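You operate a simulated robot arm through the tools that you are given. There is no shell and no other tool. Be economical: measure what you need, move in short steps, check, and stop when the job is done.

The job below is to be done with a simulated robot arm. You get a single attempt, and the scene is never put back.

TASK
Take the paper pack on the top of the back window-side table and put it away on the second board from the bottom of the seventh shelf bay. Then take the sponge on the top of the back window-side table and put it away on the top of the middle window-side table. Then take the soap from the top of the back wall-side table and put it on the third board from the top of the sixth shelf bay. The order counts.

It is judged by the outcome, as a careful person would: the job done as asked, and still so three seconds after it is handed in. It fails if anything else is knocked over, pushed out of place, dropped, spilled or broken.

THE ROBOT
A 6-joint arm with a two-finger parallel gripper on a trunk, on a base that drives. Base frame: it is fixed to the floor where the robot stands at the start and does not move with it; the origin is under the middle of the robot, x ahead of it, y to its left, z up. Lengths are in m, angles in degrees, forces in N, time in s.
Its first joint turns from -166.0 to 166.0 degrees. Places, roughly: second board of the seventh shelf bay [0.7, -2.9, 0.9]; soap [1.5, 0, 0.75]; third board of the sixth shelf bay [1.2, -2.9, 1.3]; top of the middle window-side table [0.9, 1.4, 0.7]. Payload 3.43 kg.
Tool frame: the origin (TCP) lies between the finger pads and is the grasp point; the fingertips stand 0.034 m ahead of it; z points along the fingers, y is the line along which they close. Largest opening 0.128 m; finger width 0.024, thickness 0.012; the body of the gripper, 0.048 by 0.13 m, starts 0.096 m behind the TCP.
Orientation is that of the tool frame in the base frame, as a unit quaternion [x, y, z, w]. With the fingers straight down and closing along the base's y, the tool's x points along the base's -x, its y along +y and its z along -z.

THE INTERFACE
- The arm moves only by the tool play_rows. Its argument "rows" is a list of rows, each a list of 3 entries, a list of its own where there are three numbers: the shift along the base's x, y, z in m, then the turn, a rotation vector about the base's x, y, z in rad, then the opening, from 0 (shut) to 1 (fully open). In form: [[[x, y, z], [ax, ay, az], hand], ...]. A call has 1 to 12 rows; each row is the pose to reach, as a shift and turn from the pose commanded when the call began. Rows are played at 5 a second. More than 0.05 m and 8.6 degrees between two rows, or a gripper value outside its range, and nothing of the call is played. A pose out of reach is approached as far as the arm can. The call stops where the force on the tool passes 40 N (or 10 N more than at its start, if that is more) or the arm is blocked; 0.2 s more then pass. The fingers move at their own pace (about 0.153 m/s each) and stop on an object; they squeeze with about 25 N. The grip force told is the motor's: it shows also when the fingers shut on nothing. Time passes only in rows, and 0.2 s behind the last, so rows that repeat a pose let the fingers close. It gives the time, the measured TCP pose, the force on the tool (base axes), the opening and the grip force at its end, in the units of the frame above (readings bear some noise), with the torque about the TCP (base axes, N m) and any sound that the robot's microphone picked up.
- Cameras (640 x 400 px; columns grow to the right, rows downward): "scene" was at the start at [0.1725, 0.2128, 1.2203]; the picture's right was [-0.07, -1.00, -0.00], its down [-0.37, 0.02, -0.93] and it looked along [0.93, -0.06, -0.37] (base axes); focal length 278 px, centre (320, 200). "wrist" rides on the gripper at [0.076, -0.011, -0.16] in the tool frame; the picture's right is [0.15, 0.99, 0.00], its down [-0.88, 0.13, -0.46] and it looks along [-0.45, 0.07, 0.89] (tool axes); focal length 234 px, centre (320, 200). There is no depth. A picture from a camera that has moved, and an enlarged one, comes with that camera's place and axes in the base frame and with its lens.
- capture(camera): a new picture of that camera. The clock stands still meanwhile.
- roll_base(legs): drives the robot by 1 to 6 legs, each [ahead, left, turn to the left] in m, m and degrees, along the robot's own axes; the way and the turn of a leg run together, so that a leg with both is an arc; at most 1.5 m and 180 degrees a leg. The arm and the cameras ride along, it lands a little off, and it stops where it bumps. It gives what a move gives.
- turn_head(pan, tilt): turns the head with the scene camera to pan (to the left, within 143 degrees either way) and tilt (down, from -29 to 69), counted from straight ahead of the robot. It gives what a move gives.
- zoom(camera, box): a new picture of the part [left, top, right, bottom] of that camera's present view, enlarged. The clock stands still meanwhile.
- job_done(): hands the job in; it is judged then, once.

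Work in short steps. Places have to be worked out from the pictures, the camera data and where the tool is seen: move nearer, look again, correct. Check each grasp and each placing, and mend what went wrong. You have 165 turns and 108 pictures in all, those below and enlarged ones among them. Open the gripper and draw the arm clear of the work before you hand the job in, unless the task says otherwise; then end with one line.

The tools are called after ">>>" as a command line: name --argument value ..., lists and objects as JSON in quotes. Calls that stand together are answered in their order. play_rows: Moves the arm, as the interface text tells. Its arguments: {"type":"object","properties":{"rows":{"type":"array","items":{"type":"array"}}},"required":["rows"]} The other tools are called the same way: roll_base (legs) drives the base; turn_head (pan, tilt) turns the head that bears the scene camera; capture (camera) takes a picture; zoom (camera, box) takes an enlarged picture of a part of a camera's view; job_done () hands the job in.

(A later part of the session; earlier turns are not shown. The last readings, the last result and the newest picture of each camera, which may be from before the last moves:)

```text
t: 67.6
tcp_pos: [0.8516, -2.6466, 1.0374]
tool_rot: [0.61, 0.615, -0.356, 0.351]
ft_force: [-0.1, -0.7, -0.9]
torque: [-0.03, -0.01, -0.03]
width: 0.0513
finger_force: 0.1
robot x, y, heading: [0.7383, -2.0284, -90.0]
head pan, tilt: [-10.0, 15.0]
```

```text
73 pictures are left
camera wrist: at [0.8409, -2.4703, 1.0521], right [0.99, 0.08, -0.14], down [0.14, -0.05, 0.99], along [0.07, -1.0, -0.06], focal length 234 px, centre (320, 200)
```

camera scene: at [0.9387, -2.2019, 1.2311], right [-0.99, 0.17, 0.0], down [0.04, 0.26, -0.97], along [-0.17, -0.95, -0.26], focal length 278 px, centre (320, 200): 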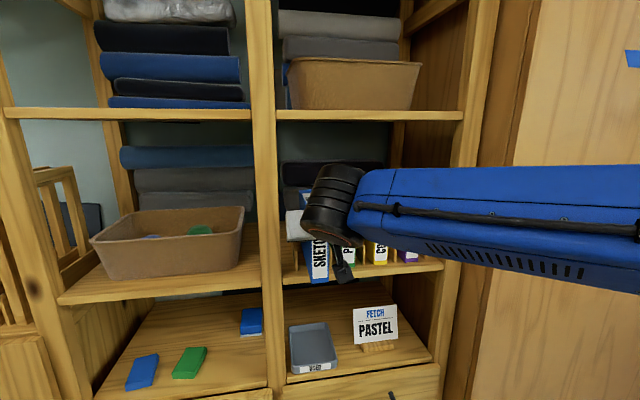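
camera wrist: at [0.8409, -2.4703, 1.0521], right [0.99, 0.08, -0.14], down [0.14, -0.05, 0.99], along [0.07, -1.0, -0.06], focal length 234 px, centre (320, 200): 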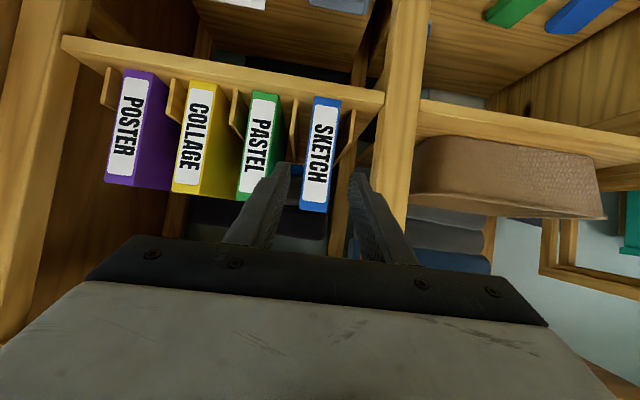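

The SKETCH pack now stands in its slot. While I'm here I'll raise the hand to inspect the third-from-top board of bay 6 for the soap.

>>> play_rows --rows '[[[0, 0.05, 0.0], [0, 0, 0], 0.6], [[0, 0.1, 0.02], [0, 0, 0], 0.8], [[0.03, 0.12, 0.06], [0, 0, 0], 1], [[0.06, 0.14, 0.1], [0, 0, 0], 1], [[0.09, 0.14, 0.14], [0, 0, 0], 1], [[0.12, 0.14, 0.18], [0, 0, 0], 1], [[0.15, 0.14, 0.22], [0, 0, 0], 1], [[0.18, 0.14, 0.26], [0, 0, 0], 1], [[0.21, 0.14, 0.3], [0, 0, 0], 1], [[0.24, 0.14, 0.34], [0, 0, 0], 1], [[0.27, 0.14, 0.38], [0, 0, 0], 1], [[0.3, 0.14, 0.41], [0, 0, 0], 1]]'

>>> capture --camera "wrist"

>>> turn_head --pan 15 --tilt 5

>>> capture --camera "scene"

```text
refused: row 2 steps farther than a row can; nothing moved
```

```text
72 pictures are left
camera wrist: at [0.8409, -2.4703, 1.0521], right [0.99, 0.08, -0.14], down [0.14, -0.05, 0.99], along [0.07, -1.0, -0.06], focal length 234 px, centre (320, 200)
```

wrist: 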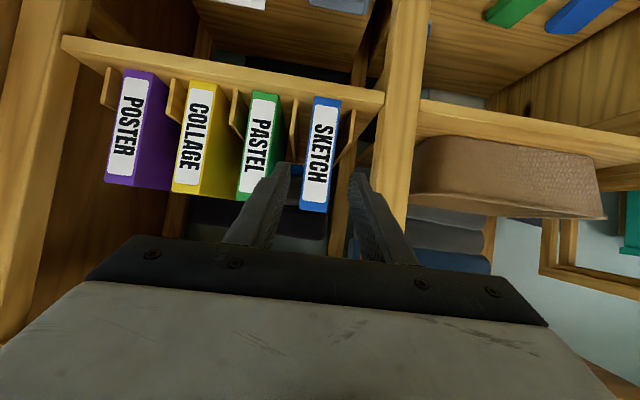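

```text
t: 68.5
tcp_pos: [0.8507, -2.6478, 1.0363]
tool_rot: [0.61, 0.614, -0.356, 0.351]
ft_force: [0.0, 0.6, -0.9]
torque: [-0.03, 0.0, 0.0]
width: 0.0514
finger_force: 0.0
robot x, y, heading: [0.7377, -2.03, -90.2]
head pan, tilt: [15.0, 5.0]
```

```text
71 pictures are left
camera scene: at [0.9786, -2.1984, 1.2473], right [-0.97, -0.26, 0.0], down [-0.02, 0.08, -1.0], along [0.26, -0.96, -0.09], focal length 278 px, centre (320, 200)
```

scene: 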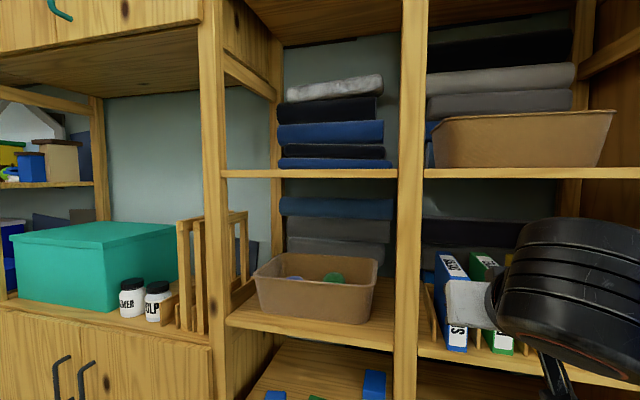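

Row step too large; I'll replay it with smaller steps, backing off and then rising.

>>> play_rows --rows '[[[0, 0.04, 0.0], [0, 0, 0], 0.6], [[0, 0.08, 0.02], [0, 0, 0], 0.8], [[0.02, 0.11, 0.04], [0, 0, 0], 1], [[0.05, 0.13, 0.07], [0, 0, 0], 1], [[0.08, 0.13, 0.105], [0, 0, 0], 1], [[0.1, 0.13, 0.145], [0, 0, 0], 1], [[0.12, 0.13, 0.185], [0, 0, 0], 1], [[0.14, 0.13, 0.225], [0, 0, 0], 1], [[0.16, 0.13, 0.265], [0, 0, 0], 1], [[0.18, 0.13, 0.305], [0, 0, 0], 1], [[0.2, 0.13, 0.345], [0, 0, 0], 1], [[0.22, 0.13, 0.385], [0, 0, 0], 1]]'

>>> capture --camera "wrist"

```text
t: 71.0
tcp_pos: [1.0718, -2.5189, 1.4253]
tool_rot: [0.61, 0.615, -0.356, 0.352]
ft_force: [-1.2, -0.8, 2.1]
torque: [0.07, -0.12, 0.13]
width: 0.1281
finger_force: 0.0
robot x, y, heading: [0.7356, -2.0285, -89.8]
head pan, tilt: [15.0, 5.0]
```

```text
70 pictures are left
camera wrist: at [1.0611, -2.3433, 1.4399], right [0.99, 0.08, -0.14], down [0.14, -0.05, 0.99], along [0.07, -1.0, -0.06], focal length 234 px, centre (320, 200)
```

wrist: 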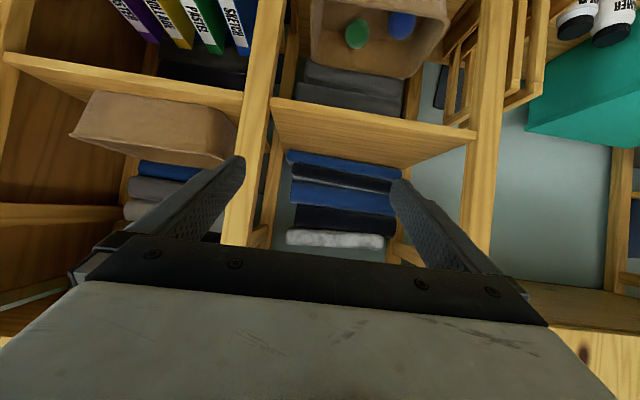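

There is free board in front of the folded clothes on that board (y≈-2.75 to -3.0, z≈1.255), which is room for the soap. Now I'll tuck the arm to the centre and drive back for the sponge.

>>> play_rows --rows '[[[-0.04, 0.01, -0.02], [0, 0, 0], 1], [[-0.08, 0.02, -0.04], [0, 0, 0], 1], [[-0.12, 0.03, -0.06], [0, 0, 0], 1], [[-0.16, 0.03, -0.08], [0, 0, 0], 1], [[-0.2, 0.03, -0.1], [0, 0, 0], 1], [[-0.24, 0.03, -0.12], [0, 0, 0], 1], [[-0.28, 0.03, -0.14], [0, 0, 0], 1]]'

>>> roll_base --legs '[[-0.53, 0, 0], [0, -0.83, 0], [0, 0, 90]]'

>>> turn_head --pan 20 --tilt 35

>>> capture --camera "scene"

```text
t: 72.7
tcp_pos: [0.7928, -2.4893, 1.2843]
tool_rot: [0.609, 0.616, -0.356, 0.352]
ft_force: [1.1, 0.4, -1.3]
torque: [-0.03, 0.07, -0.1]
width: 0.1281
finger_force: 0.1
robot x, y, heading: [0.7372, -2.0292, -90.1]
head pan, tilt: [15.0, 5.0]
```

```text
t: 83.4
tcp_pos: [0.373, -1.4743, 1.2849]
tool_rot: [0.009, 0.866, -0.011, 0.5]
ft_force: [1.1, -0.7, -0.5]
torque: [0.01, 0.04, 0.01]
width: 0.1279
finger_force: 0.0
robot x, y, heading: [-0.0899, -1.5175, -1.6]
head pan, tilt: [15.0, 5.0]
```

```text
t: 84.3
tcp_pos: [0.3722, -1.4734, 1.2847]
tool_rot: [0.008, 0.866, -0.009, 0.5]
ft_force: [-0.1, -0.6, -1.1]
torque: [0.01, 0.0, -0.04]
width: 0.128
finger_force: 0.0
robot x, y, heading: [-0.0925, -1.5141, -1.5]
head pan, tilt: [20.0, 35.0]
```

```text
69 pictures are left
camera scene: at [0.0792, -1.2739, 1.1992], right [0.32, -0.95, 0.0], down [-0.54, -0.18, -0.82], along [0.78, 0.26, -0.57], focal length 278 px, centre (320, 200)
```

scene: 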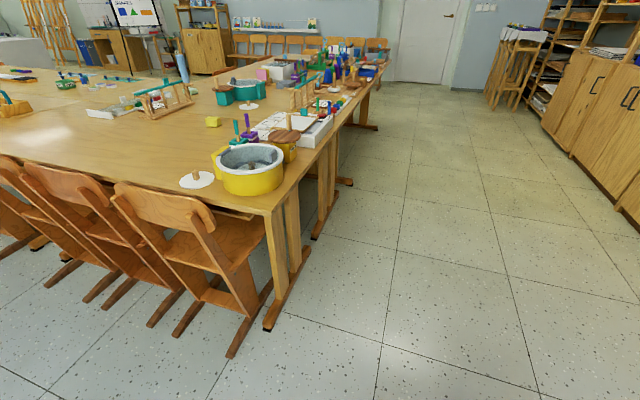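

Chair feet reach x≈0.51, so the base can go no further than about x=0.03. I'll strafe along to y≈-0.42 and then edge forward.

>>> roll_base --legs '[[0, 0, 1.5], [0, 1.1, 0], [0.11, 0, 0]]'

>>> turn_head --pan -5 --tilt 25

>>> capture --camera "scene"

>>> capture --camera "wrist"

```text
t: 91.2
tcp_pos: [0.4764, -0.3525, 1.2843]
tool_rot: [-0.009, 0.866, 0.0, 0.5]
ft_force: [-0.1, -0.5, 0.4]
torque: [0.01, -0.02, 0.03]
width: 0.1278
finger_force: 0.1
robot x, y, heading: [0.015, -0.4165, 0.5]
head pan, tilt: [20.0, 35.0]
```

```text
t: 92.0
tcp_pos: [0.4752, -0.3522, 1.2841]
tool_rot: [-0.008, 0.866, -0.001, 0.5]
ft_force: [-0.2, 0.0, 0.2]
torque: [-0.03, 0.0, 0.0]
width: 0.1281
finger_force: 0.0
robot x, y, heading: [0.0141, -0.4166, 0.8]
head pan, tilt: [-5.0, 25.0]
```

```text
68 pictures are left
camera scene: at [0.184, -0.2011, 1.2149], right [-0.07, -1.0, 0.0], down [-0.42, 0.03, -0.91], along [0.9, -0.07, -0.42], focal length 278 px, centre (320, 200)
```

scene: 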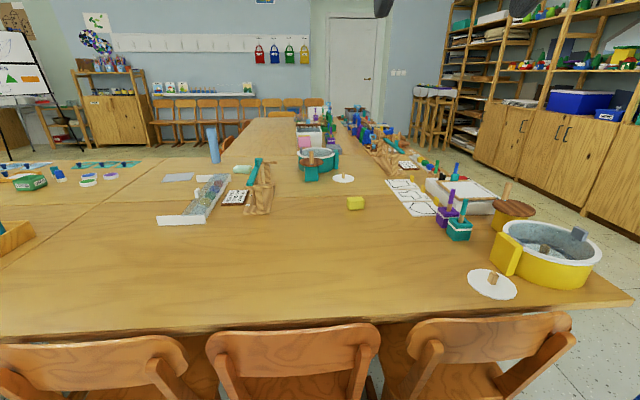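

```text
67 pictures are left
camera wrist: at [0.301, -0.3659, 1.2996], right [-0.09, 0.99, -0.14], down [0.04, 0.14, 0.99], along [1.0, 0.08, -0.06], focal length 234 px, centre (320, 200)
```

wrist: 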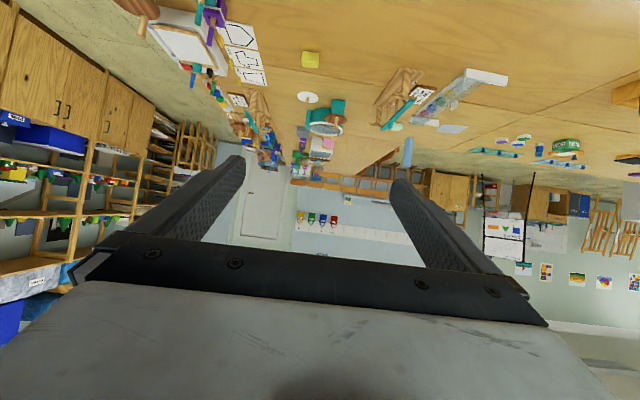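

Zooming in on the sponge for its size and orientation.

>>> zoom --camera "scene" --box '[315, 178, 395, 228]'

>>> zoom --camera "wrist" --box '[270, 35, 350, 85]'

```text
8.00 times, centred on (355, 203) of scene
camera zoom: at [0.184, -0.2011, 1.2149], right [-0.07, -1.0, 0.0], down [-0.42, 0.03, -0.91], along [0.9, -0.07, -0.42], focal length 2222 px, centre (40, 176)
```

zoom: 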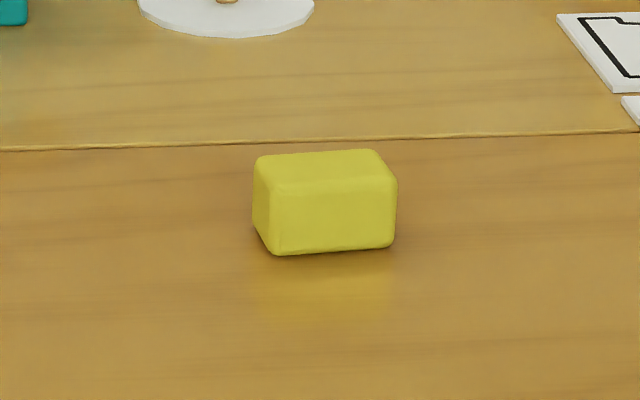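

```text
8.00 times, centred on (310, 60) of wrist
camera zoom: at [0.301, -0.3659, 1.2996], right [-0.09, 0.99, -0.14], down [0.04, 0.14, 0.99], along [1.0, 0.08, -0.06], focal length 1873 px, centre (400, 1320)
```

zoom: 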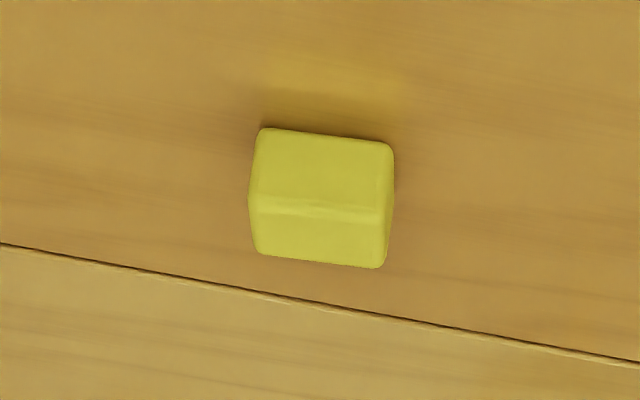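

The sponge is about 6×4×4 cm, centred near (1.125, -0.408) with a yaw of about 5°. I'll move the hand toward it, pitching to 40° down.

>>> play_rows --rows '[[[0.04, -0.005, -0.02], [0, 0.02, 0.008], 1], [[0.08, -0.01, -0.04], [0, 0.04, 0.015], 1], [[0.12, -0.015, -0.06], [0, 0.06, 0.022], 1], [[0.16, -0.02, -0.08], [0, 0.08, 0.03], 1], [[0.2, -0.025, -0.1], [0, 0.1, 0.038], 1], [[0.24, -0.03, -0.12], [0, 0.12, 0.045], 1], [[0.28, -0.035, -0.14], [0, 0.14, 0.052], 1], [[0.32, -0.04, -0.16], [0, 0.16, 0.06], 1], [[0.36, -0.045, -0.18], [0, 0.175, 0.07], 1], [[0.4, -0.05, -0.2], [0, 0.175, 0.07], 1], [[0.44, -0.055, -0.22], [0, 0.175, 0.07], 1]]'

>>> play_rows --rows '[[[0.03, -0.002, -0.035], [0, 0, 0], 1], [[0.06, -0.004, -0.07], [0, 0, 0], 1], [[0.09, -0.006, -0.105], [0, 0, 0], 1], [[0.11, -0.007, -0.14], [0, 0, 0], 1], [[0.115, -0.007, -0.17], [0, 0, 0], 1]]'

>>> capture --camera "wrist"

>>> capture --camera "scene"

```text
t: 94.5
tcp_pos: [0.9126, -0.4044, 1.0638]
tool_rot: [-0.038, 0.905, 0.017, 0.423]
ft_force: [-1.9, 0.0, 0.5]
torque: [-0.01, 0.03, 0.0]
width: 0.1278
finger_force: 0.1
robot x, y, heading: [0.0155, -0.4132, 0.8]
head pan, tilt: [-5.0, 25.0]
```

```text
t: 95.7
tcp_pos: [1.0303, -0.4148, 0.8944]
tool_rot: [-0.039, 0.905, 0.017, 0.422]
ft_force: [-0.8, 0.3, -0.2]
torque: [-0.03, -0.01, -0.03]
width: 0.1281
finger_force: 0.1
robot x, y, heading: [0.014, -0.4167, 0.8]
head pan, tilt: [-5.0, 25.0]
```

```text
64 pictures are left
camera wrist: at [0.862, -0.44, 0.939], right [-0.18, 0.98, -0.11], down [0.2, 0.15, 0.97], along [0.96, 0.15, -0.23], focal length 234 px, centre (320, 200)
```

wrist: 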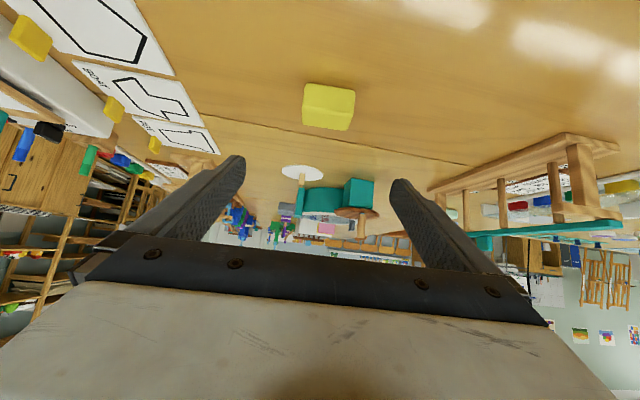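

```text
63 pictures are left
camera scene: at [0.1838, -0.2011, 1.2149], right [-0.08, -1.0, 0.0], down [-0.42, 0.03, -0.91], along [0.9, -0.07, -0.42], focal length 278 px, centre (320, 200)
```

scene: 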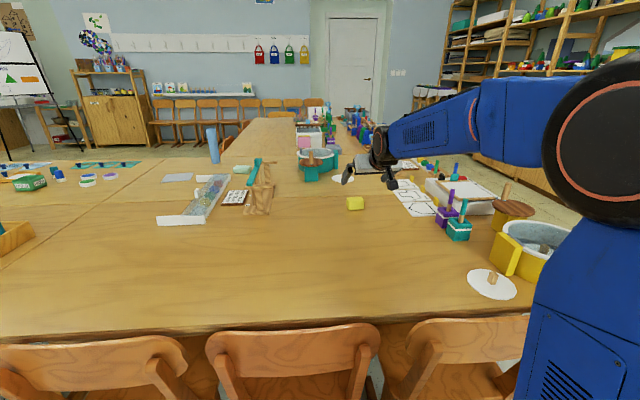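

The sponge is centred near (1.117, -0.403). I'll move down and forward to straddle it, with the TCP near (1.108, -0.405, 0.778).

>>> play_rows --rows '[[[0.026, 0.003, -0.036], [0, 0, 0], 1], [[0.052, 0.006, -0.072], [0, 0, 0], 1], [[0.07, 0.009, -0.1], [0, 0, 0], 1], [[0.078, 0.01, -0.116], [0, 0, 0], 1], [[0.078, 0.01, -0.116], [0, 0, 0], 1]]'

>>> capture --camera "wrist"

>>> zoom --camera "scene" --box '[300, 150, 460, 250]'

```text
t: 96.8
tcp_pos: [1.1074, -0.4058, 0.7774]
tool_rot: [-0.039, 0.906, 0.017, 0.422]
ft_force: [-0.5, -0.2, 0.5]
torque: [0.03, 0.04, 0.01]
width: 0.1281
finger_force: 0.1
robot x, y, heading: [0.0144, -0.4159, 0.4]
head pan, tilt: [-5.0, 25.0]
```

```text
62 pictures are left
camera wrist: at [0.9391, -0.431, 0.8228], right [-0.18, 0.98, -0.11], down [0.21, 0.15, 0.97], along [0.96, 0.15, -0.23], focal length 234 px, centre (320, 200)
```

wrist: 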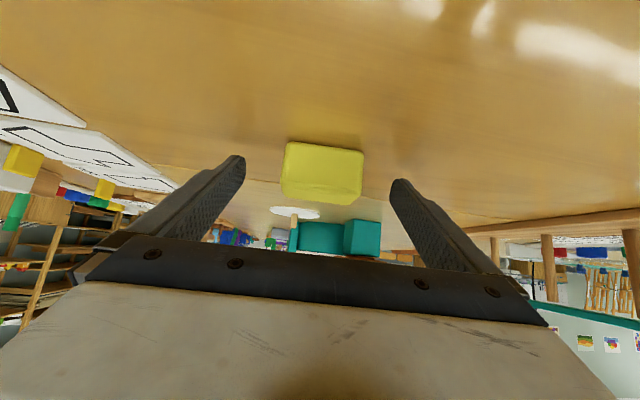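

```text
4.00 times, centred on (380, 200) of scene
camera zoom: at [0.184, -0.2011, 1.2149], right [-0.08, -1.0, 0.0], down [-0.42, 0.03, -0.91], along [0.9, -0.07, -0.42], focal length 1111 px, centre (80, 200)
```

zoom: 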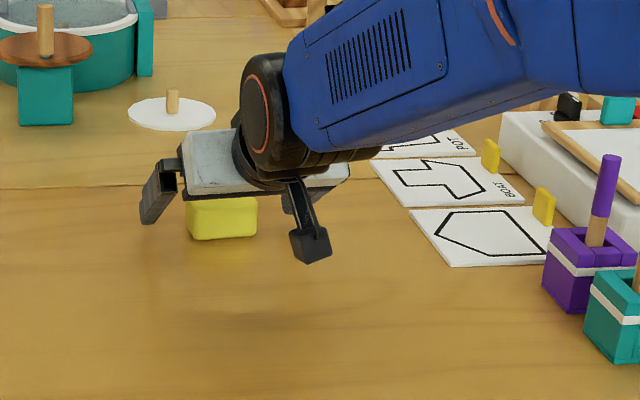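

The sponge is centred between the fingertips. I'll nudge 8 mm forward and close.

>>> play_rows --rows '[[[0.008, 0.001, 0], [0, 0, 0], 1], [[0.008, 0.001, 0], [0, 0, 0], 0.6], [[0.008, 0.001, 0], [0, 0, 0], 0.3], [[0.008, 0.001, 0], [0, 0, 0], 0.0], [[0.008, 0.001, 0], [0, 0, 0], 0.0], [[0.008, 0.001, 0], [0, 0, 0], 0.0]]'

>>> play_rows --rows '[[[0, 0, 0.02], [0, 0, 0], 0.0], [[-0.02, 0, 0.06], [0, 0, 0], 0.0], [[-0.04, 0, 0.1], [0, 0, 0], 0.0], [[-0.06, 0, 0.14], [0, 0, 0], 0.0]]'

>>> capture --camera "wrist"

```text
t: 98.2
tcp_pos: [1.1153, -0.4044, 0.7784]
tool_rot: [-0.038, 0.905, 0.017, 0.423]
ft_force: [-0.2, -0.5, -0.4]
torque: [-0.01, -0.01, 0.0]
width: 0.0611
finger_force: 25.2
robot x, y, heading: [0.0167, -0.4144, 0.9]
head pan, tilt: [-5.0, 25.0]
```

```text
t: 99.2
tcp_pos: [1.057, -0.4043, 0.9163]
tool_rot: [-0.039, 0.906, 0.017, 0.421]
ft_force: [0.2, -0.4, -1.1]
torque: [0.01, 0.01, 0.01]
width: 0.0607
finger_force: 25.0
robot x, y, heading: [0.0139, -0.4135, 0.8]
head pan, tilt: [-5.0, 25.0]
```

```text
60 pictures are left
camera wrist: at [0.8896, -0.4292, 0.962], right [-0.18, 0.98, -0.11], down [0.21, 0.15, 0.97], along [0.96, 0.15, -0.23], focal length 234 px, centre (320, 200)
```

wrist: 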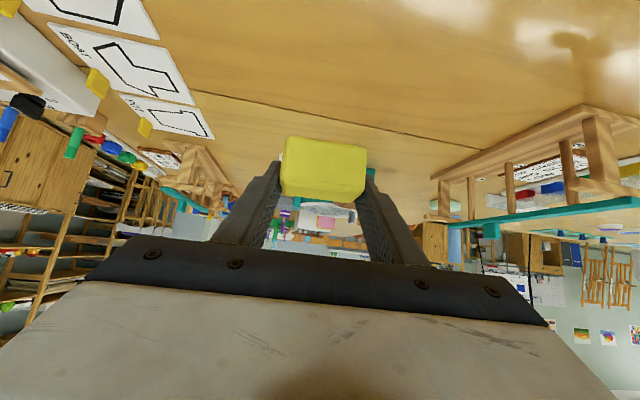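

The sponge is held. I'll retract the arm, then back off and strafe left toward the middle table.

>>> play_rows --rows '[[[-0.04, 0, 0.03], [0, 0, 0], 0.0], [[-0.08, 0, 0.06], [0, 0, 0], 0.0], [[-0.12, 0, 0.09], [0, 0, 0], 0.0], [[-0.16, 0, 0.12], [0, 0, 0], 0.0], [[-0.2, 0, 0.15], [0, 0, 0], 0.0], [[-0.24, 0, 0.18], [0, 0, 0], 0.0], [[-0.28, 0, 0.2], [0, 0, 0], 0.0], [[-0.32, 0, 0.22], [0, 0, 0], 0.0], [[-0.36, 0, 0.24], [0, 0, 0], 0.0], [[-0.4, 0, 0.26], [0, 0, 0], 0.0], [[-0.44, 0, 0.28], [0, 0, 0], 0.0], [[-0.48, 0, 0.28], [0, 0, 0], 0.0]]'

>>> roll_base --legs '[[-0.1, 0, 0], [0, 1.38, 0]]'

>>> turn_head --pan 5 --tilt 30

>>> capture --camera "scene"

```text
t: 101.8
tcp_pos: [0.5793, -0.4047, 1.2011]
tool_rot: [-0.038, 0.906, 0.017, 0.422]
ft_force: [0.5, 0.0, -0.1]
torque: [-0.02, -0.01, 0.0]
width: 0.0609
finger_force: 25.2
robot x, y, heading: [0.0152, -0.4143, 0.8]
head pan, tilt: [-5.0, 25.0]
```

```text
t: 109.4
tcp_pos: [0.4573, 0.9673, 1.2021]
tool_rot: [-0.041, 0.905, 0.019, 0.422]
ft_force: [0.9, 0.4, -0.6]
torque: [-0.03, -0.02, 0.0]
width: 0.0608
finger_force: 24.9
robot x, y, heading: [-0.1033, 0.9508, 1.0]
head pan, tilt: [-5.0, 25.0]
```

```text
t: 110.2
tcp_pos: [0.458, 0.9665, 1.2021]
tool_rot: [-0.041, 0.906, 0.018, 0.422]
ft_force: [0.2, 0.2, 0.2]
torque: [0.01, -0.01, -0.01]
width: 0.0608
finger_force: 24.9
robot x, y, heading: [-0.1024, 0.9586, 1.1]
head pan, tilt: [5.0, 30.0]
```

```text
59 pictures are left
camera scene: at [0.0612, 1.1847, 1.207], right [0.1, -0.99, 0.0], down [-0.5, -0.05, -0.87], along [0.86, 0.09, -0.5], focal length 278 px, centre (320, 200)
```

scene: 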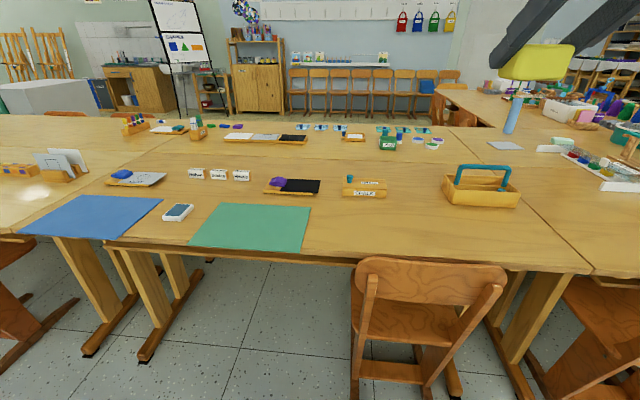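

The middle table has clear space near (0.79, 1.0) between the green mat, the chalk box and the carrier. I'll bring the sponge above it.

>>> play_rows --rows '[[[0.04, 0.003, -0.02], [0, 0, 0], 0.0], [[0.08, 0.006, -0.04], [0, 0, 0], 0.0], [[0.12, 0.01, -0.06], [0, 0, 0], 0.0], [[0.16, 0.013, -0.08], [0, 0, 0], 0.0], [[0.2, 0.016, -0.1], [0, 0, 0], 0.0], [[0.24, 0.02, -0.13], [0, 0, 0], 0.0], [[0.27, 0.02, -0.17], [0, 0, 0], 0.0], [[0.3, 0.02, -0.21], [0, 0, 0], 0.0], [[0.32, 0.02, -0.25], [0, 0, 0], 0.0], [[0.332, 0.02, -0.29], [0, 0, 0], 0.0], [[0.332, 0.02, -0.33], [0, 0, 0], 0.0]]'

>>> capture --camera "scene"

```text
refused: row 6 steps farther than a row can; nothing moved
```

```text
58 pictures are left
camera scene: at [0.0612, 1.1847, 1.207], right [0.1, -0.99, 0.0], down [-0.5, -0.05, -0.87], along [0.86, 0.09, -0.5], focal length 278 px, centre (320, 200)
```

scene: 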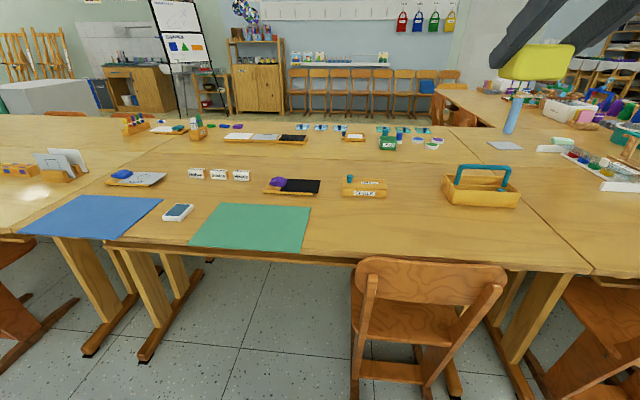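

One step was just over the limit; I'll replay it adjusted.

>>> play_rows --rows '[[[0.04, 0.003, -0.02], [0, 0, 0], 0.0], [[0.08, 0.006, -0.04], [0, 0, 0], 0.0], [[0.12, 0.01, -0.06], [0, 0, 0], 0.0], [[0.16, 0.013, -0.08], [0, 0, 0], 0.0], [[0.2, 0.016, -0.1], [0, 0, 0], 0.0], [[0.23, 0.02, -0.13], [0, 0, 0], 0.0], [[0.26, 0.02, -0.165], [0, 0, 0], 0.0], [[0.285, 0.02, -0.205], [0, 0, 0], 0.0], [[0.31, 0.02, -0.245], [0, 0, 0], 0.0], [[0.332, 0.02, -0.285], [0, 0, 0], 0.0], [[0.332, 0.02, -0.33], [0, 0, 0], 0.0]]'

>>> capture --camera "scene"

```text
t: 112.6
tcp_pos: [0.7908, 0.9869, 0.8716]
tool_rot: [-0.041, 0.905, 0.018, 0.422]
ft_force: [-1.4, 0.6, 0.4]
torque: [-0.02, 0.01, 0.01]
width: 0.0609
finger_force: 25.2
robot x, y, heading: [-0.1016, 0.9562, 1.1]
head pan, tilt: [5.0, 30.0]
```

```text
57 pictures are left
camera scene: at [0.0611, 1.1848, 1.207], right [0.1, -0.99, 0.0], down [-0.5, -0.05, -0.87], along [0.86, 0.09, -0.5], focal length 278 px, centre (320, 200)
```

scene: 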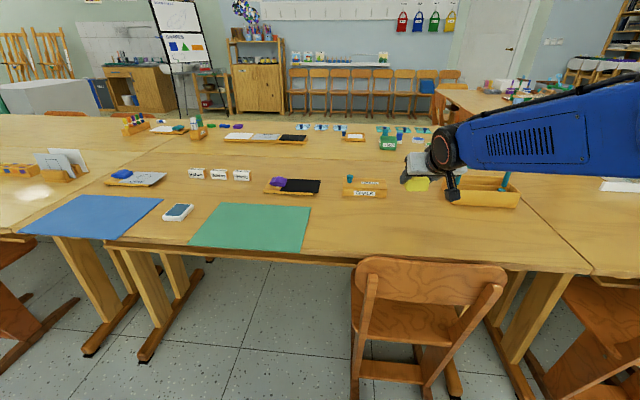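

There's clearance on both sides. I'll shift 1.5 cm toward me and lower to just above the table, then go slowly to contact.

>>> play_rows --rows '[[[-0.015, 0, -0.03], [0, 0, 0], 0.0], [[-0.015, 0, -0.06], [0, 0, 0], 0.0], [[-0.015, 0, -0.083], [0, 0, 0], 0.0], [[-0.015, 0, -0.09], [0, 0, 0], 0.0]]'

>>> play_rows --rows '[[[0, 0, -0.003], [0, 0, 0], 0.0], [[0, 0, -0.003], [0, 0, 0], 0.0]]'

```text
t: 113.6
tcp_pos: [0.7762, 0.9855, 0.7814]
tool_rot: [-0.04, 0.906, 0.018, 0.422]
ft_force: [0.1, -0.1, -0.7]
torque: [-0.04, 0.02, 0.01]
width: 0.0611
finger_force: 24.9
robot x, y, heading: [-0.1053, 0.9537, 0.7]
head pan, tilt: [5.0, 30.0]
```

```text
t: 114.2
tcp_pos: [0.7756, 0.9859, 0.7775]
tool_rot: [-0.04, 0.905, 0.018, 0.423]
ft_force: [-0.2, -0.2, -0.1]
torque: [0.0, -0.08, 0.03]
width: 0.0611
finger_force: 25.0
robot x, y, heading: [-0.1046, 0.9574, 0.9]
head pan, tilt: [5.0, 30.0]
```

Now at the grasp height (touching or within a millimetre). I'll release by opening gently.

>>> play_rows --rows '[[[0, 0, -0.001], [0, 0, 0], 0.0], [[0, 0, -0.001], [0, 0, 0], 0.5], [[0, 0, -0.001], [0, 0, 0], 0.6], [[0, 0, -0.001], [0, 0, 0], 0.7], [[-0.015, 0, 0.015], [0, 0, 0], 0.7], [[-0.04, 0, 0.045], [0, 0, 0], 0.7], [[-0.07, 0, 0.08], [0, 0, 0], 0.7], [[-0.1, 0, 0.115], [0, 0, 0], 0.7]]'

>>> capture --camera "wrist"

>>> capture --camera "scene"

```text
t: 116.0
tcp_pos: [0.6753, 0.9867, 0.8934]
tool_rot: [-0.041, 0.905, 0.019, 0.422]
ft_force: [0.7, 0.6, -1.3]
torque: [0.0, -0.03, 0.03]
width: 0.0898
finger_force: 0.1
robot x, y, heading: [-0.1051, 0.9532, 1.1]
head pan, tilt: [5.0, 30.0]
```

```text
56 pictures are left
camera wrist: at [0.508, 0.9599, 0.938], right [-0.18, 0.98, -0.11], down [0.21, 0.15, 0.97], along [0.96, 0.15, -0.23], focal length 234 px, centre (320, 200)
```

wrist: 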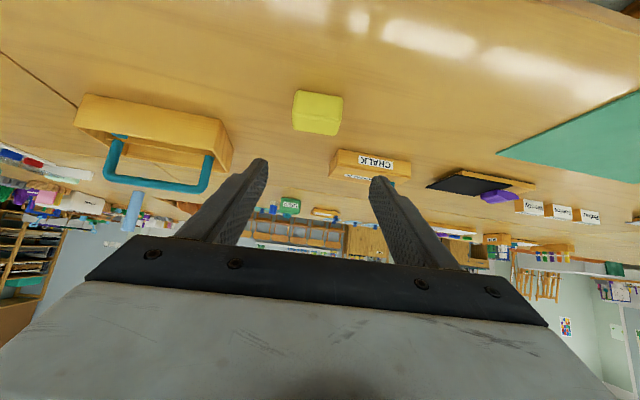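

```text
55 pictures are left
camera scene: at [0.0616, 1.1849, 1.2069], right [0.1, -0.99, 0.0], down [-0.5, -0.05, -0.87], along [0.86, 0.09, -0.5], focal length 278 px, centre (320, 200)
```

scene: 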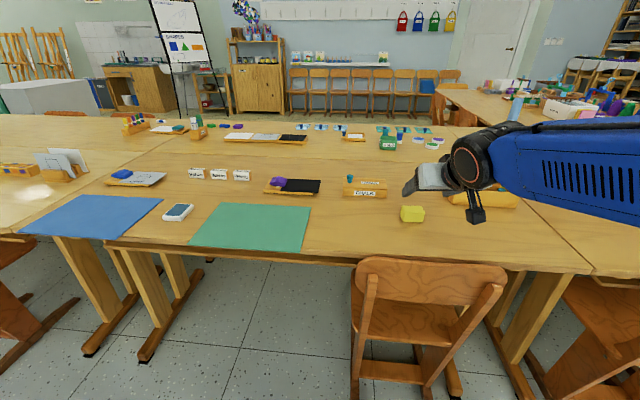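

The sponge is placed on the middle table. Next is the soap at about (1.55, 0.08), too far from the window side, so I'll survey the layout beyond the tables for an access route.

>>> play_rows --rows '[[[-0.04, 0, 0.04], [0, 0, 0], 1], [[-0.08, -0.01, 0.08], [0, 0, 0], 1], [[-0.11, -0.02, 0.12], [0, 0, 0], 1], [[-0.14, -0.03, 0.16], [0, 0, 0], 1], [[-0.17, -0.04, 0.2], [0, 0, 0], 1], [[-0.2, -0.05, 0.24], [0, 0, 0], 1], [[-0.2, -0.05, 0.28], [0, 0, 0], 1]]'

>>> turn_head --pan -15 --tilt 10

>>> capture --camera "scene"

>>> turn_head --pan 45 --tilt 20

>>> capture --camera "scene"

```text
refused: row 1 steps farther than a row can; nothing moved
```

```text
t: 116.8
tcp_pos: [0.676, 0.9852, 0.8927]
tool_rot: [-0.041, 0.905, 0.018, 0.422]
ft_force: [0.2, 0.0, 0.5]
torque: [-0.02, -0.02, -0.01]
width: 0.0897
finger_force: 0.1
robot x, y, heading: [-0.1029, 0.9572, 1.2]
head pan, tilt: [-15.0, 10.0]
```

```text
54 pictures are left
camera scene: at [0.0615, 1.1529, 1.2392], right [-0.24, -0.97, 0.0], down [-0.17, 0.04, -0.98], along [0.96, -0.24, -0.17], focal length 278 px, centre (320, 200)
```

scene: 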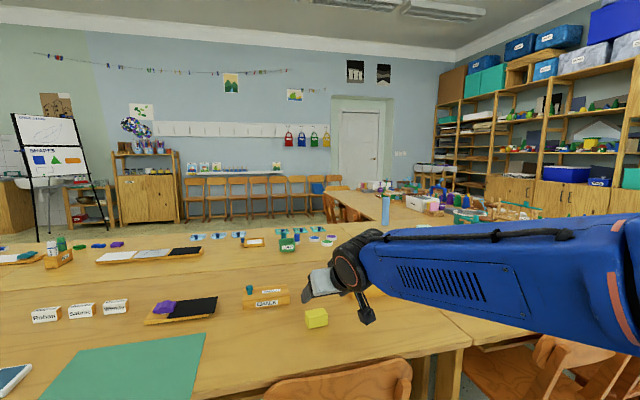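

```text
t: 118.1
tcp_pos: [0.6761, 0.9863, 0.8931]
tool_rot: [-0.041, 0.905, 0.018, 0.422]
ft_force: [0.4, 0.3, -0.2]
torque: [0.02, -0.01, -0.02]
width: 0.0897
finger_force: 0.0
robot x, y, heading: [-0.1025, 0.9517, 1.1]
head pan, tilt: [45.0, 20.0]
```

```text
53 pictures are left
camera scene: at [0.0361, 1.2423, 1.223], right [0.72, -0.7, 0.0], down [-0.24, -0.25, -0.94], along [0.65, 0.68, -0.34], focal length 278 px, centre (320, 200)
```

scene: 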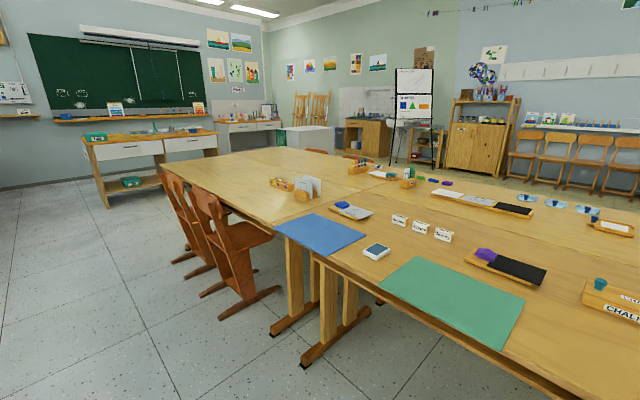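

The tables continue toward +x along the back row, so I need a good look at the inner corner near the soap. I'll zoom there.

>>> turn_head --pan -20 --tilt 15

>>> zoom --camera "scene" --box '[270, 110, 510, 260]'

```text
t: 119.5
tcp_pos: [0.6765, 0.9865, 0.8917]
tool_rot: [-0.04, 0.905, 0.017, 0.423]
ft_force: [0.6, 0.1, -0.1]
torque: [0.0, -0.03, 0.01]
width: 0.0898
finger_force: 0.1
robot x, y, heading: [-0.1039, 0.955, 1.1]
head pan, tilt: [-20.0, 15.0]
```

```text
2.67 times, centred on (390, 185) of scene
camera zoom: at [0.0596, 1.145, 1.2311], right [-0.33, -0.95, 0.0], down [-0.24, 0.08, -0.97], along [0.91, -0.31, -0.26], focal length 740 px, centre (133, 240)
```

zoom: 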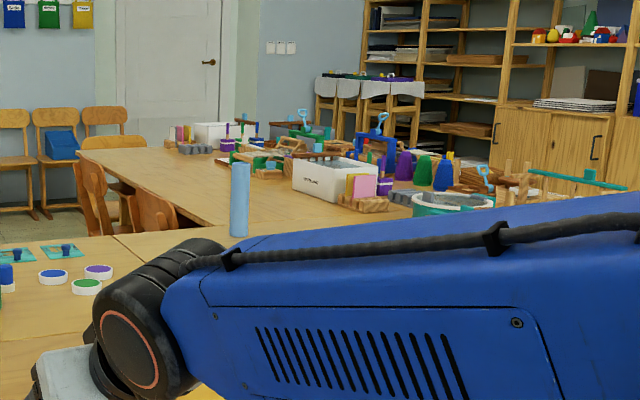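

The inner edge of the back-row extension is at y≈0.38, it ends at x≈3.4, and the wall chairs are at x≈5. So I can go around via the corridor by the shelves and the far end, then reach the soap from about (2.28, 0.8). First I'll tuck the arm and drive back.

>>> play_rows --rows '[[[-0.03, 0, 0.035], [0, 0, 0], 1], [[-0.06, -0.005, 0.07], [0, 0, 0], 1], [[-0.09, -0.01, 0.105], [0, 0, 0], 1], [[-0.12, -0.015, 0.14], [0, 0, 0], 1], [[-0.15, -0.02, 0.175], [0, 0, 0], 1], [[-0.18, -0.025, 0.21], [0, 0, 0], 1], [[-0.2, -0.03, 0.25], [0, 0, 0], 1], [[-0.21, -0.03, 0.29], [0, 0, 0], 1]]'

>>> roll_base --legs '[[0, 0, -1.0], [0, -1.25, 0], [0, -1.2, 0]]'

>>> turn_head --pan 0 --tilt 20

>>> capture --camera "scene"

```text
t: 121.2
tcp_pos: [0.4665, 0.954, 1.1836]
tool_rot: [-0.041, 0.906, 0.019, 0.422]
ft_force: [-0.2, -0.3, 0.0]
torque: [0.01, 0.0, 0.04]
width: 0.1278
finger_force: 0.2
robot x, y, heading: [-0.1018, 0.952, 1.2]
head pan, tilt: [-20.0, 15.0]
```

```text
t: 133.6
tcp_pos: [0.3794, -1.5367, 1.1833]
tool_rot: [-0.003, 0.906, 0.001, 0.423]
ft_force: [0.2, 0.4, 0.3]
torque: [0.02, 0.0, 0.04]
width: 0.1282
finger_force: 0.0
robot x, y, heading: [-0.1904, -1.4874, -3.6]
head pan, tilt: [-20.0, 15.0]
```

```text
t: 134.4
tcp_pos: [0.3795, -1.537, 1.1834]
tool_rot: [-0.003, 0.906, 0.0, 0.423]
ft_force: [0.3, 1.0, 0.1]
torque: [0.0, 0.01, -0.03]
width: 0.1281
finger_force: 0.0
robot x, y, heading: [-0.1893, -1.4835, -3.8]
head pan, tilt: [0.0, 20.0]
```

```text
51 pictures are left
camera scene: at [-0.002, -1.2805, 1.223], right [-0.07, -1.0, 0.0], down [-0.34, 0.02, -0.94], along [0.94, -0.06, -0.34], focal length 278 px, centre (320, 200)
```

scene: 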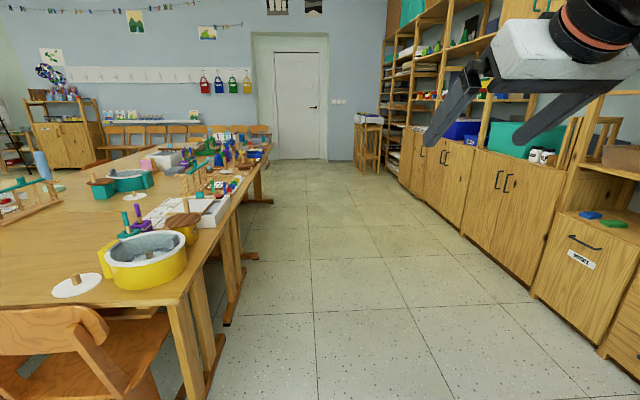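

The corridor is clear. I'll straighten up and drive along it.

>>> roll_base --legs '[[0, 0, 3.8], [1.5, -0.1, 0], [1.5, 0, 0]]'

>>> turn_head --pan 25 --tilt 20

>>> capture --camera "scene"

```text
refused: leg 2 is longer than a leg can be; nothing moved
```

```text
t: 135.3
tcp_pos: [0.3803, -1.5365, 1.1817]
tool_rot: [-0.001, 0.906, 0.0, 0.422]
ft_force: [-0.7, 0.4, 0.6]
torque: [-0.02, 0.0, 0.0]
width: 0.1282
finger_force: 0.0
robot x, y, heading: [-0.1903, -1.4887, -4.1]
head pan, tilt: [25.0, 20.0]
```

```text
50 pictures are left
camera scene: at [-0.0081, -1.2407, 1.223], right [0.36, -0.93, 0.0], down [-0.32, -0.12, -0.94], along [0.88, 0.34, -0.34], focal length 278 px, centre (320, 200)
```

scene: 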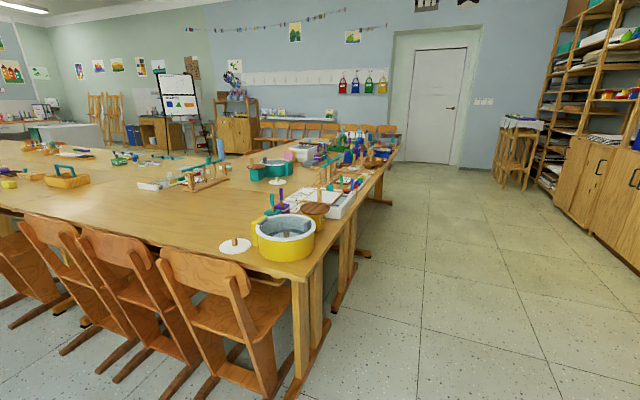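

Leg a hair too long; I'll split it.

>>> roll_base --legs '[[0, 0, 4.0], [1.4, -0.1, 0], [1.4, 0, 0], [0.3, 0, 0]]'

>>> turn_head --pan 35 --tilt 25

>>> capture --camera "scene"

```text
t: 151.0
tcp_pos: [3.4903, -1.466, 1.1831]
tool_rot: [-0.057, 0.904, 0.026, 0.422]
ft_force: [-0.5, -1.3, -0.1]
torque: [0.01, 0.02, -0.04]
width: 0.128
finger_force: 0.0
robot x, y, heading: [2.9192, -1.4848, 3.1]
head pan, tilt: [25.0, 20.0]
```

```text
t: 151.7
tcp_pos: [3.4905, -1.4656, 1.1835]
tool_rot: [-0.057, 0.905, 0.026, 0.422]
ft_force: [0.5, -1.0, -0.3]
torque: [0.01, 0.02, 0.03]
width: 0.1279
finger_force: 0.0
robot x, y, heading: [2.9184, -1.4857, 2.9]
head pan, tilt: [35.0, 25.0]
```

```text
49 pictures are left
camera scene: at [3.0602, -1.2059, 1.2149], right [0.62, -0.79, 0.0], down [-0.33, -0.26, -0.91], along [0.71, 0.56, -0.42], focal length 278 px, centre (320, 200)
```

scene: 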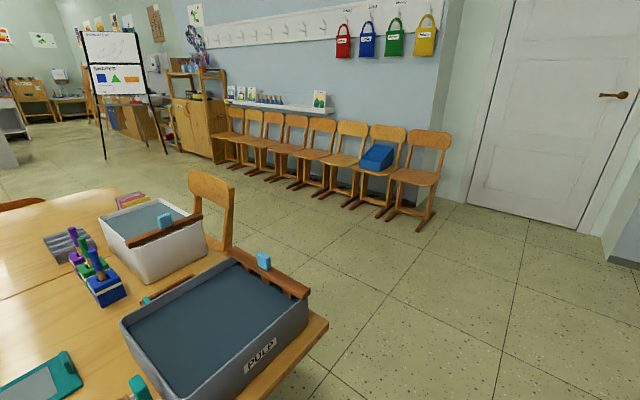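

The gap between the end chair (x≈3.7) and the wall chairs (x≈5.2) is wide. I'll drive ahead to x≈4.35, turn left and go up to y≈0.95.

>>> roll_base --legs '[[0, 0, -2.9], [1.4, 0, 0], [0, 0, 90], [1.2, 0, 0], [1.2, 0, 0]]'

>>> turn_head --pan 80 --tilt 25

>>> capture --camera "scene"

```text
t: 174.3
tcp_pos: [4.2169, 1.5155, 1.1825]
tool_rot: [0.678, -0.601, -0.316, -0.281]
ft_force: [-0.1, -0.2, -0.5]
torque: [-0.02, 0.01, -0.02]
width: 0.1278
finger_force: 0.1
robot x, y, heading: [4.234, 0.9445, 92.8]
head pan, tilt: [35.0, 25.0]
```

```text
t: 175.4
tcp_pos: [4.2173, 1.5163, 1.1835]
tool_rot: [0.678, -0.601, -0.316, -0.281]
ft_force: [0.3, 0.4, -0.8]
torque: [0.02, -0.05, -0.01]
width: 0.1278
finger_force: 0.1
robot x, y, heading: [4.2332, 0.9478, 92.6]
head pan, tilt: [80.0, 25.0]
```

```text
48 pictures are left
camera scene: at [3.9179, 1.0261, 1.2149], right [0.13, 0.99, 0.0], down [0.42, -0.05, -0.91], along [-0.9, 0.12, -0.42], focal length 278 px, centre (320, 200)
```

scene: 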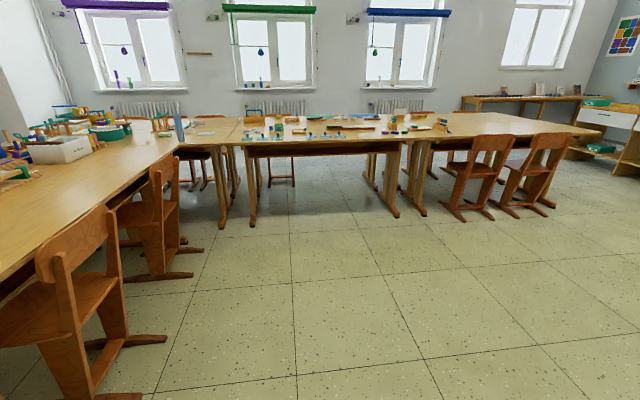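

Chair feet reach y≈0.40 and the table edge is at x≈1.83. I'll turn to face -x and drive to about (2.3, 0.76).

>>> roll_base --legs '[[0, 0, 87.3], [1.0, 0, 0], [0.85, 0.18, 0]]'

>>> turn_head --pan 30 --tilt 30

>>> capture --camera "scene"

```text
t: 188.5
tcp_pos: [1.8143, 0.759, 1.1835]
tool_rot: [0.906, 0.035, -0.422, 0.016]
ft_force: [0.1, -0.1, -0.5]
torque: [0.0, 0.01, 0.04]
width: 0.128
finger_force: 0.0
robot x, y, heading: [2.3875, 0.7514, -179.5]
head pan, tilt: [80.0, 25.0]
```

```text
t: 189.7
tcp_pos: [1.8148, 0.7584, 1.1843]
tool_rot: [0.906, 0.035, -0.422, 0.016]
ft_force: [-0.1, -0.5, -0.1]
torque: [-0.02, 0.0, -0.02]
width: 0.1279
finger_force: 0.1
robot x, y, heading: [2.3859, 0.7515, -179.7]
head pan, tilt: [30.0, 30.0]
```

```text
47 pictures are left
camera scene: at [2.2277, 0.4845, 1.2069], right [-0.51, 0.86, 0.0], down [0.43, 0.25, -0.87], along [-0.75, -0.44, -0.5], focal length 278 px, centre (320, 200)
```

scene: 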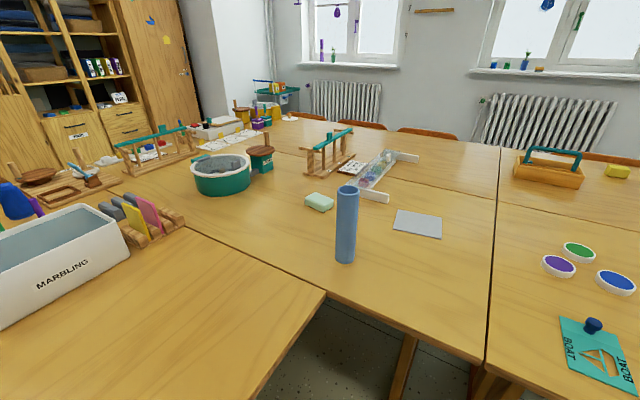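

The soap is at about (1.562, 0.09), but a tall blue cylinder stands at (1.74, 0.27), right on the line to it. I'll use a steeper approach from above. Zooming in on the soap now.

>>> zoom --camera "scene" --box '[280, 170, 376, 270]'

```text
4.00 times, centred on (328, 220) of scene
camera zoom: at [2.2277, 0.4845, 1.2069], right [-0.51, 0.86, 0.0], down [0.43, 0.25, -0.87], along [-0.75, -0.44, -0.5], focal length 1111 px, centre (288, 120)
```

zoom: 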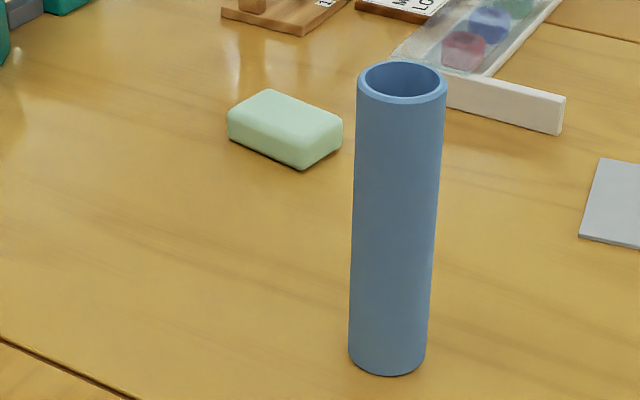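

The soap is 8×5×2.5 cm with its long axis nearly along y, centred at (1.555, 0.087). I'll grasp across its short side with heading ≈-102° and a pitch of about 68°, which keeps the hand off the cylinder. First I'll nudge the base and steepen the tool while still high.

>>> roll_base --legs '[[0.09, 0.03, 0]]'

>>> play_rows --rows '[[[0, 0, 0.03], [0.0094, -0.1219, 0], 1], [[0, 0, 0.06], [0.0189, -0.2438, 0], 1], [[0, 0, 0.08], [0.0283, -0.3657, 0], 1], [[0, 0, 0.08], [0.0377, -0.4876, 0], 1]]'

>>> play_rows --rows '[[[0, -0.04, 0], [0, 0, 0.1428], 1], [[0, -0.08, 0], [0, 0, 0.2856], 1], [[0, -0.12, 0], [0, 0, 0.4284], 1], [[0, -0.16, 0], [0, 0, 0.5712], 1], [[0, -0.2, 0], [0, 0, 0.714], 1], [[0, -0.24, 0], [0, 0, 0.8568], 1], [[-0.01, -0.28, 0], [0, 0, 0.9996], 1], [[-0.02, -0.32, 0], [0, 0, 1.1424], 1], [[-0.03, -0.36, 0], [0, 0, 1.285], 1]]'

>>> capture --camera "scene"

>>> capture --camera "wrist"

```text
t: 190.8
tcp_pos: [1.7234, 0.7284, 1.1843]
tool_rot: [0.906, 0.035, -0.422, 0.016]
ft_force: [0.4, 0.6, 0.6]
torque: [-0.01, 0.0, -0.02]
width: 0.1282
finger_force: 0.1
robot x, y, heading: [2.2973, 0.7203, -179.4]
head pan, tilt: [30.0, 30.0]
```

```text
t: 191.8
tcp_pos: [1.7234, 0.7306, 1.2637]
tool_rot: [0.981, 0.039, -0.19, 0.008]
ft_force: [0.4, 0.2, 0.8]
torque: [0.02, 0.07, 0.02]
width: 0.1281
finger_force: 0.1
robot x, y, heading: [2.2937, 0.7176, -179.6]
head pan, tilt: [30.0, 30.0]
```

```text
t: 193.8
tcp_pos: [1.6927, 0.365, 1.2662]
tool_rot: [0.761, 0.619, -0.149, 0.12]
ft_force: [0.4, 1.1, 1.1]
torque: [-0.05, 0.09, -0.06]
width: 0.128
finger_force: 0.1
robot x, y, heading: [2.292, 0.7212, -179.7]
head pan, tilt: [30.0, 30.0]
```

```text
45 pictures are left
camera scene: at [2.137, 0.4546, 1.207], right [-0.5, 0.86, 0.0], down [0.43, 0.25, -0.87], along [-0.75, -0.44, -0.5], focal length 278 px, centre (320, 200)
```

scene: 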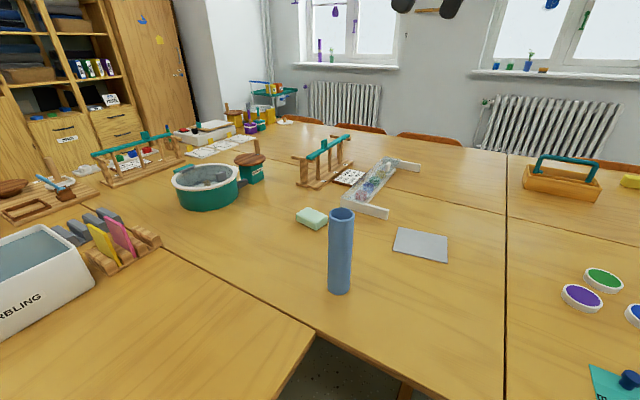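

```text
44 pictures are left
camera wrist: at [1.7099, 0.4954, 1.3855], right [1.0, -0.07, -0.06], down [0.0, -0.66, 0.75], along [-0.09, -0.75, -0.66], focal length 234 px, centre (320, 200)
```

wrist: 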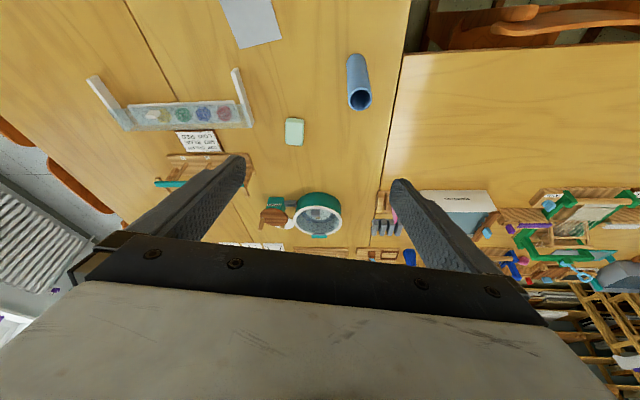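

The wrist view puts the soap at about (1.562, 0.097), aligned with the hand. I'll move over it and descend partway with the fingers at 0.75 opening.

>>> play_rows --rows '[[[-0.02, -0.035, -0.02], [0, 0, 0], 0.75], [[-0.04, -0.07, -0.04], [0, 0, 0], 0.75], [[-0.06, -0.105, -0.06], [0, 0, 0], 0.75], [[-0.08, -0.14, -0.08], [0, 0, 0], 0.75], [[-0.1, -0.175, -0.1], [0, 0, 0], 0.75], [[-0.12, -0.21, -0.12], [0, 0, 0], 0.75], [[-0.13, -0.24, -0.15], [0, 0, 0], 0.75], [[-0.13, -0.245, -0.19], [0, 0, 0], 0.75], [[-0.13, -0.25, -0.23], [0, 0, 0], 0.75], [[-0.13, -0.25, -0.27], [0, 0, 0], 0.75], [[-0.13, -0.25, -0.31], [0, 0, 0], 0.75]]'

>>> capture --camera "wrist"

>>> capture --camera "scene"

```text
t: 196.2
tcp_pos: [1.5614, 0.12, 0.952]
tool_rot: [0.762, 0.618, -0.149, 0.12]
ft_force: [0.0, 0.4, -0.6]
torque: [0.0, 0.01, 0.03]
width: 0.0961
finger_force: 0.0
robot x, y, heading: [2.2937, 0.7237, -179.4]
head pan, tilt: [30.0, 30.0]
```

```text
43 pictures are left
camera wrist: at [1.5786, 0.2483, 1.0726], right [1.0, -0.07, -0.06], down [-0.01, -0.66, 0.75], along [-0.09, -0.75, -0.66], focal length 234 px, centre (320, 200)
```

wrist: 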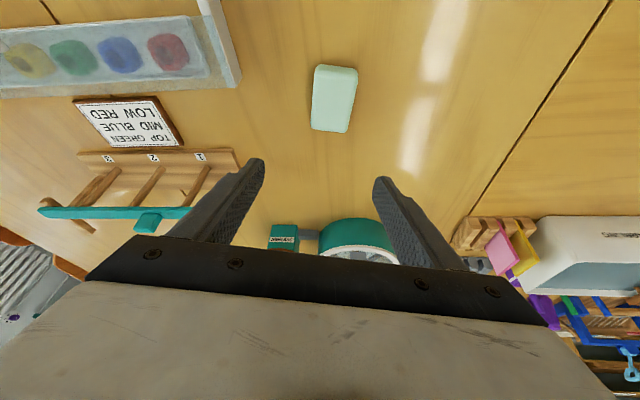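

```text
42 pictures are left
camera scene: at [2.1369, 0.4541, 1.2069], right [-0.5, 0.86, 0.0], down [0.43, 0.25, -0.87], along [-0.75, -0.44, -0.5], focal length 278 px, centre (320, 200)
```

scene: 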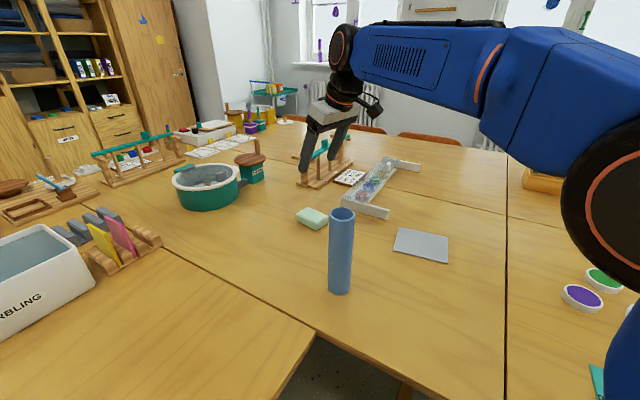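

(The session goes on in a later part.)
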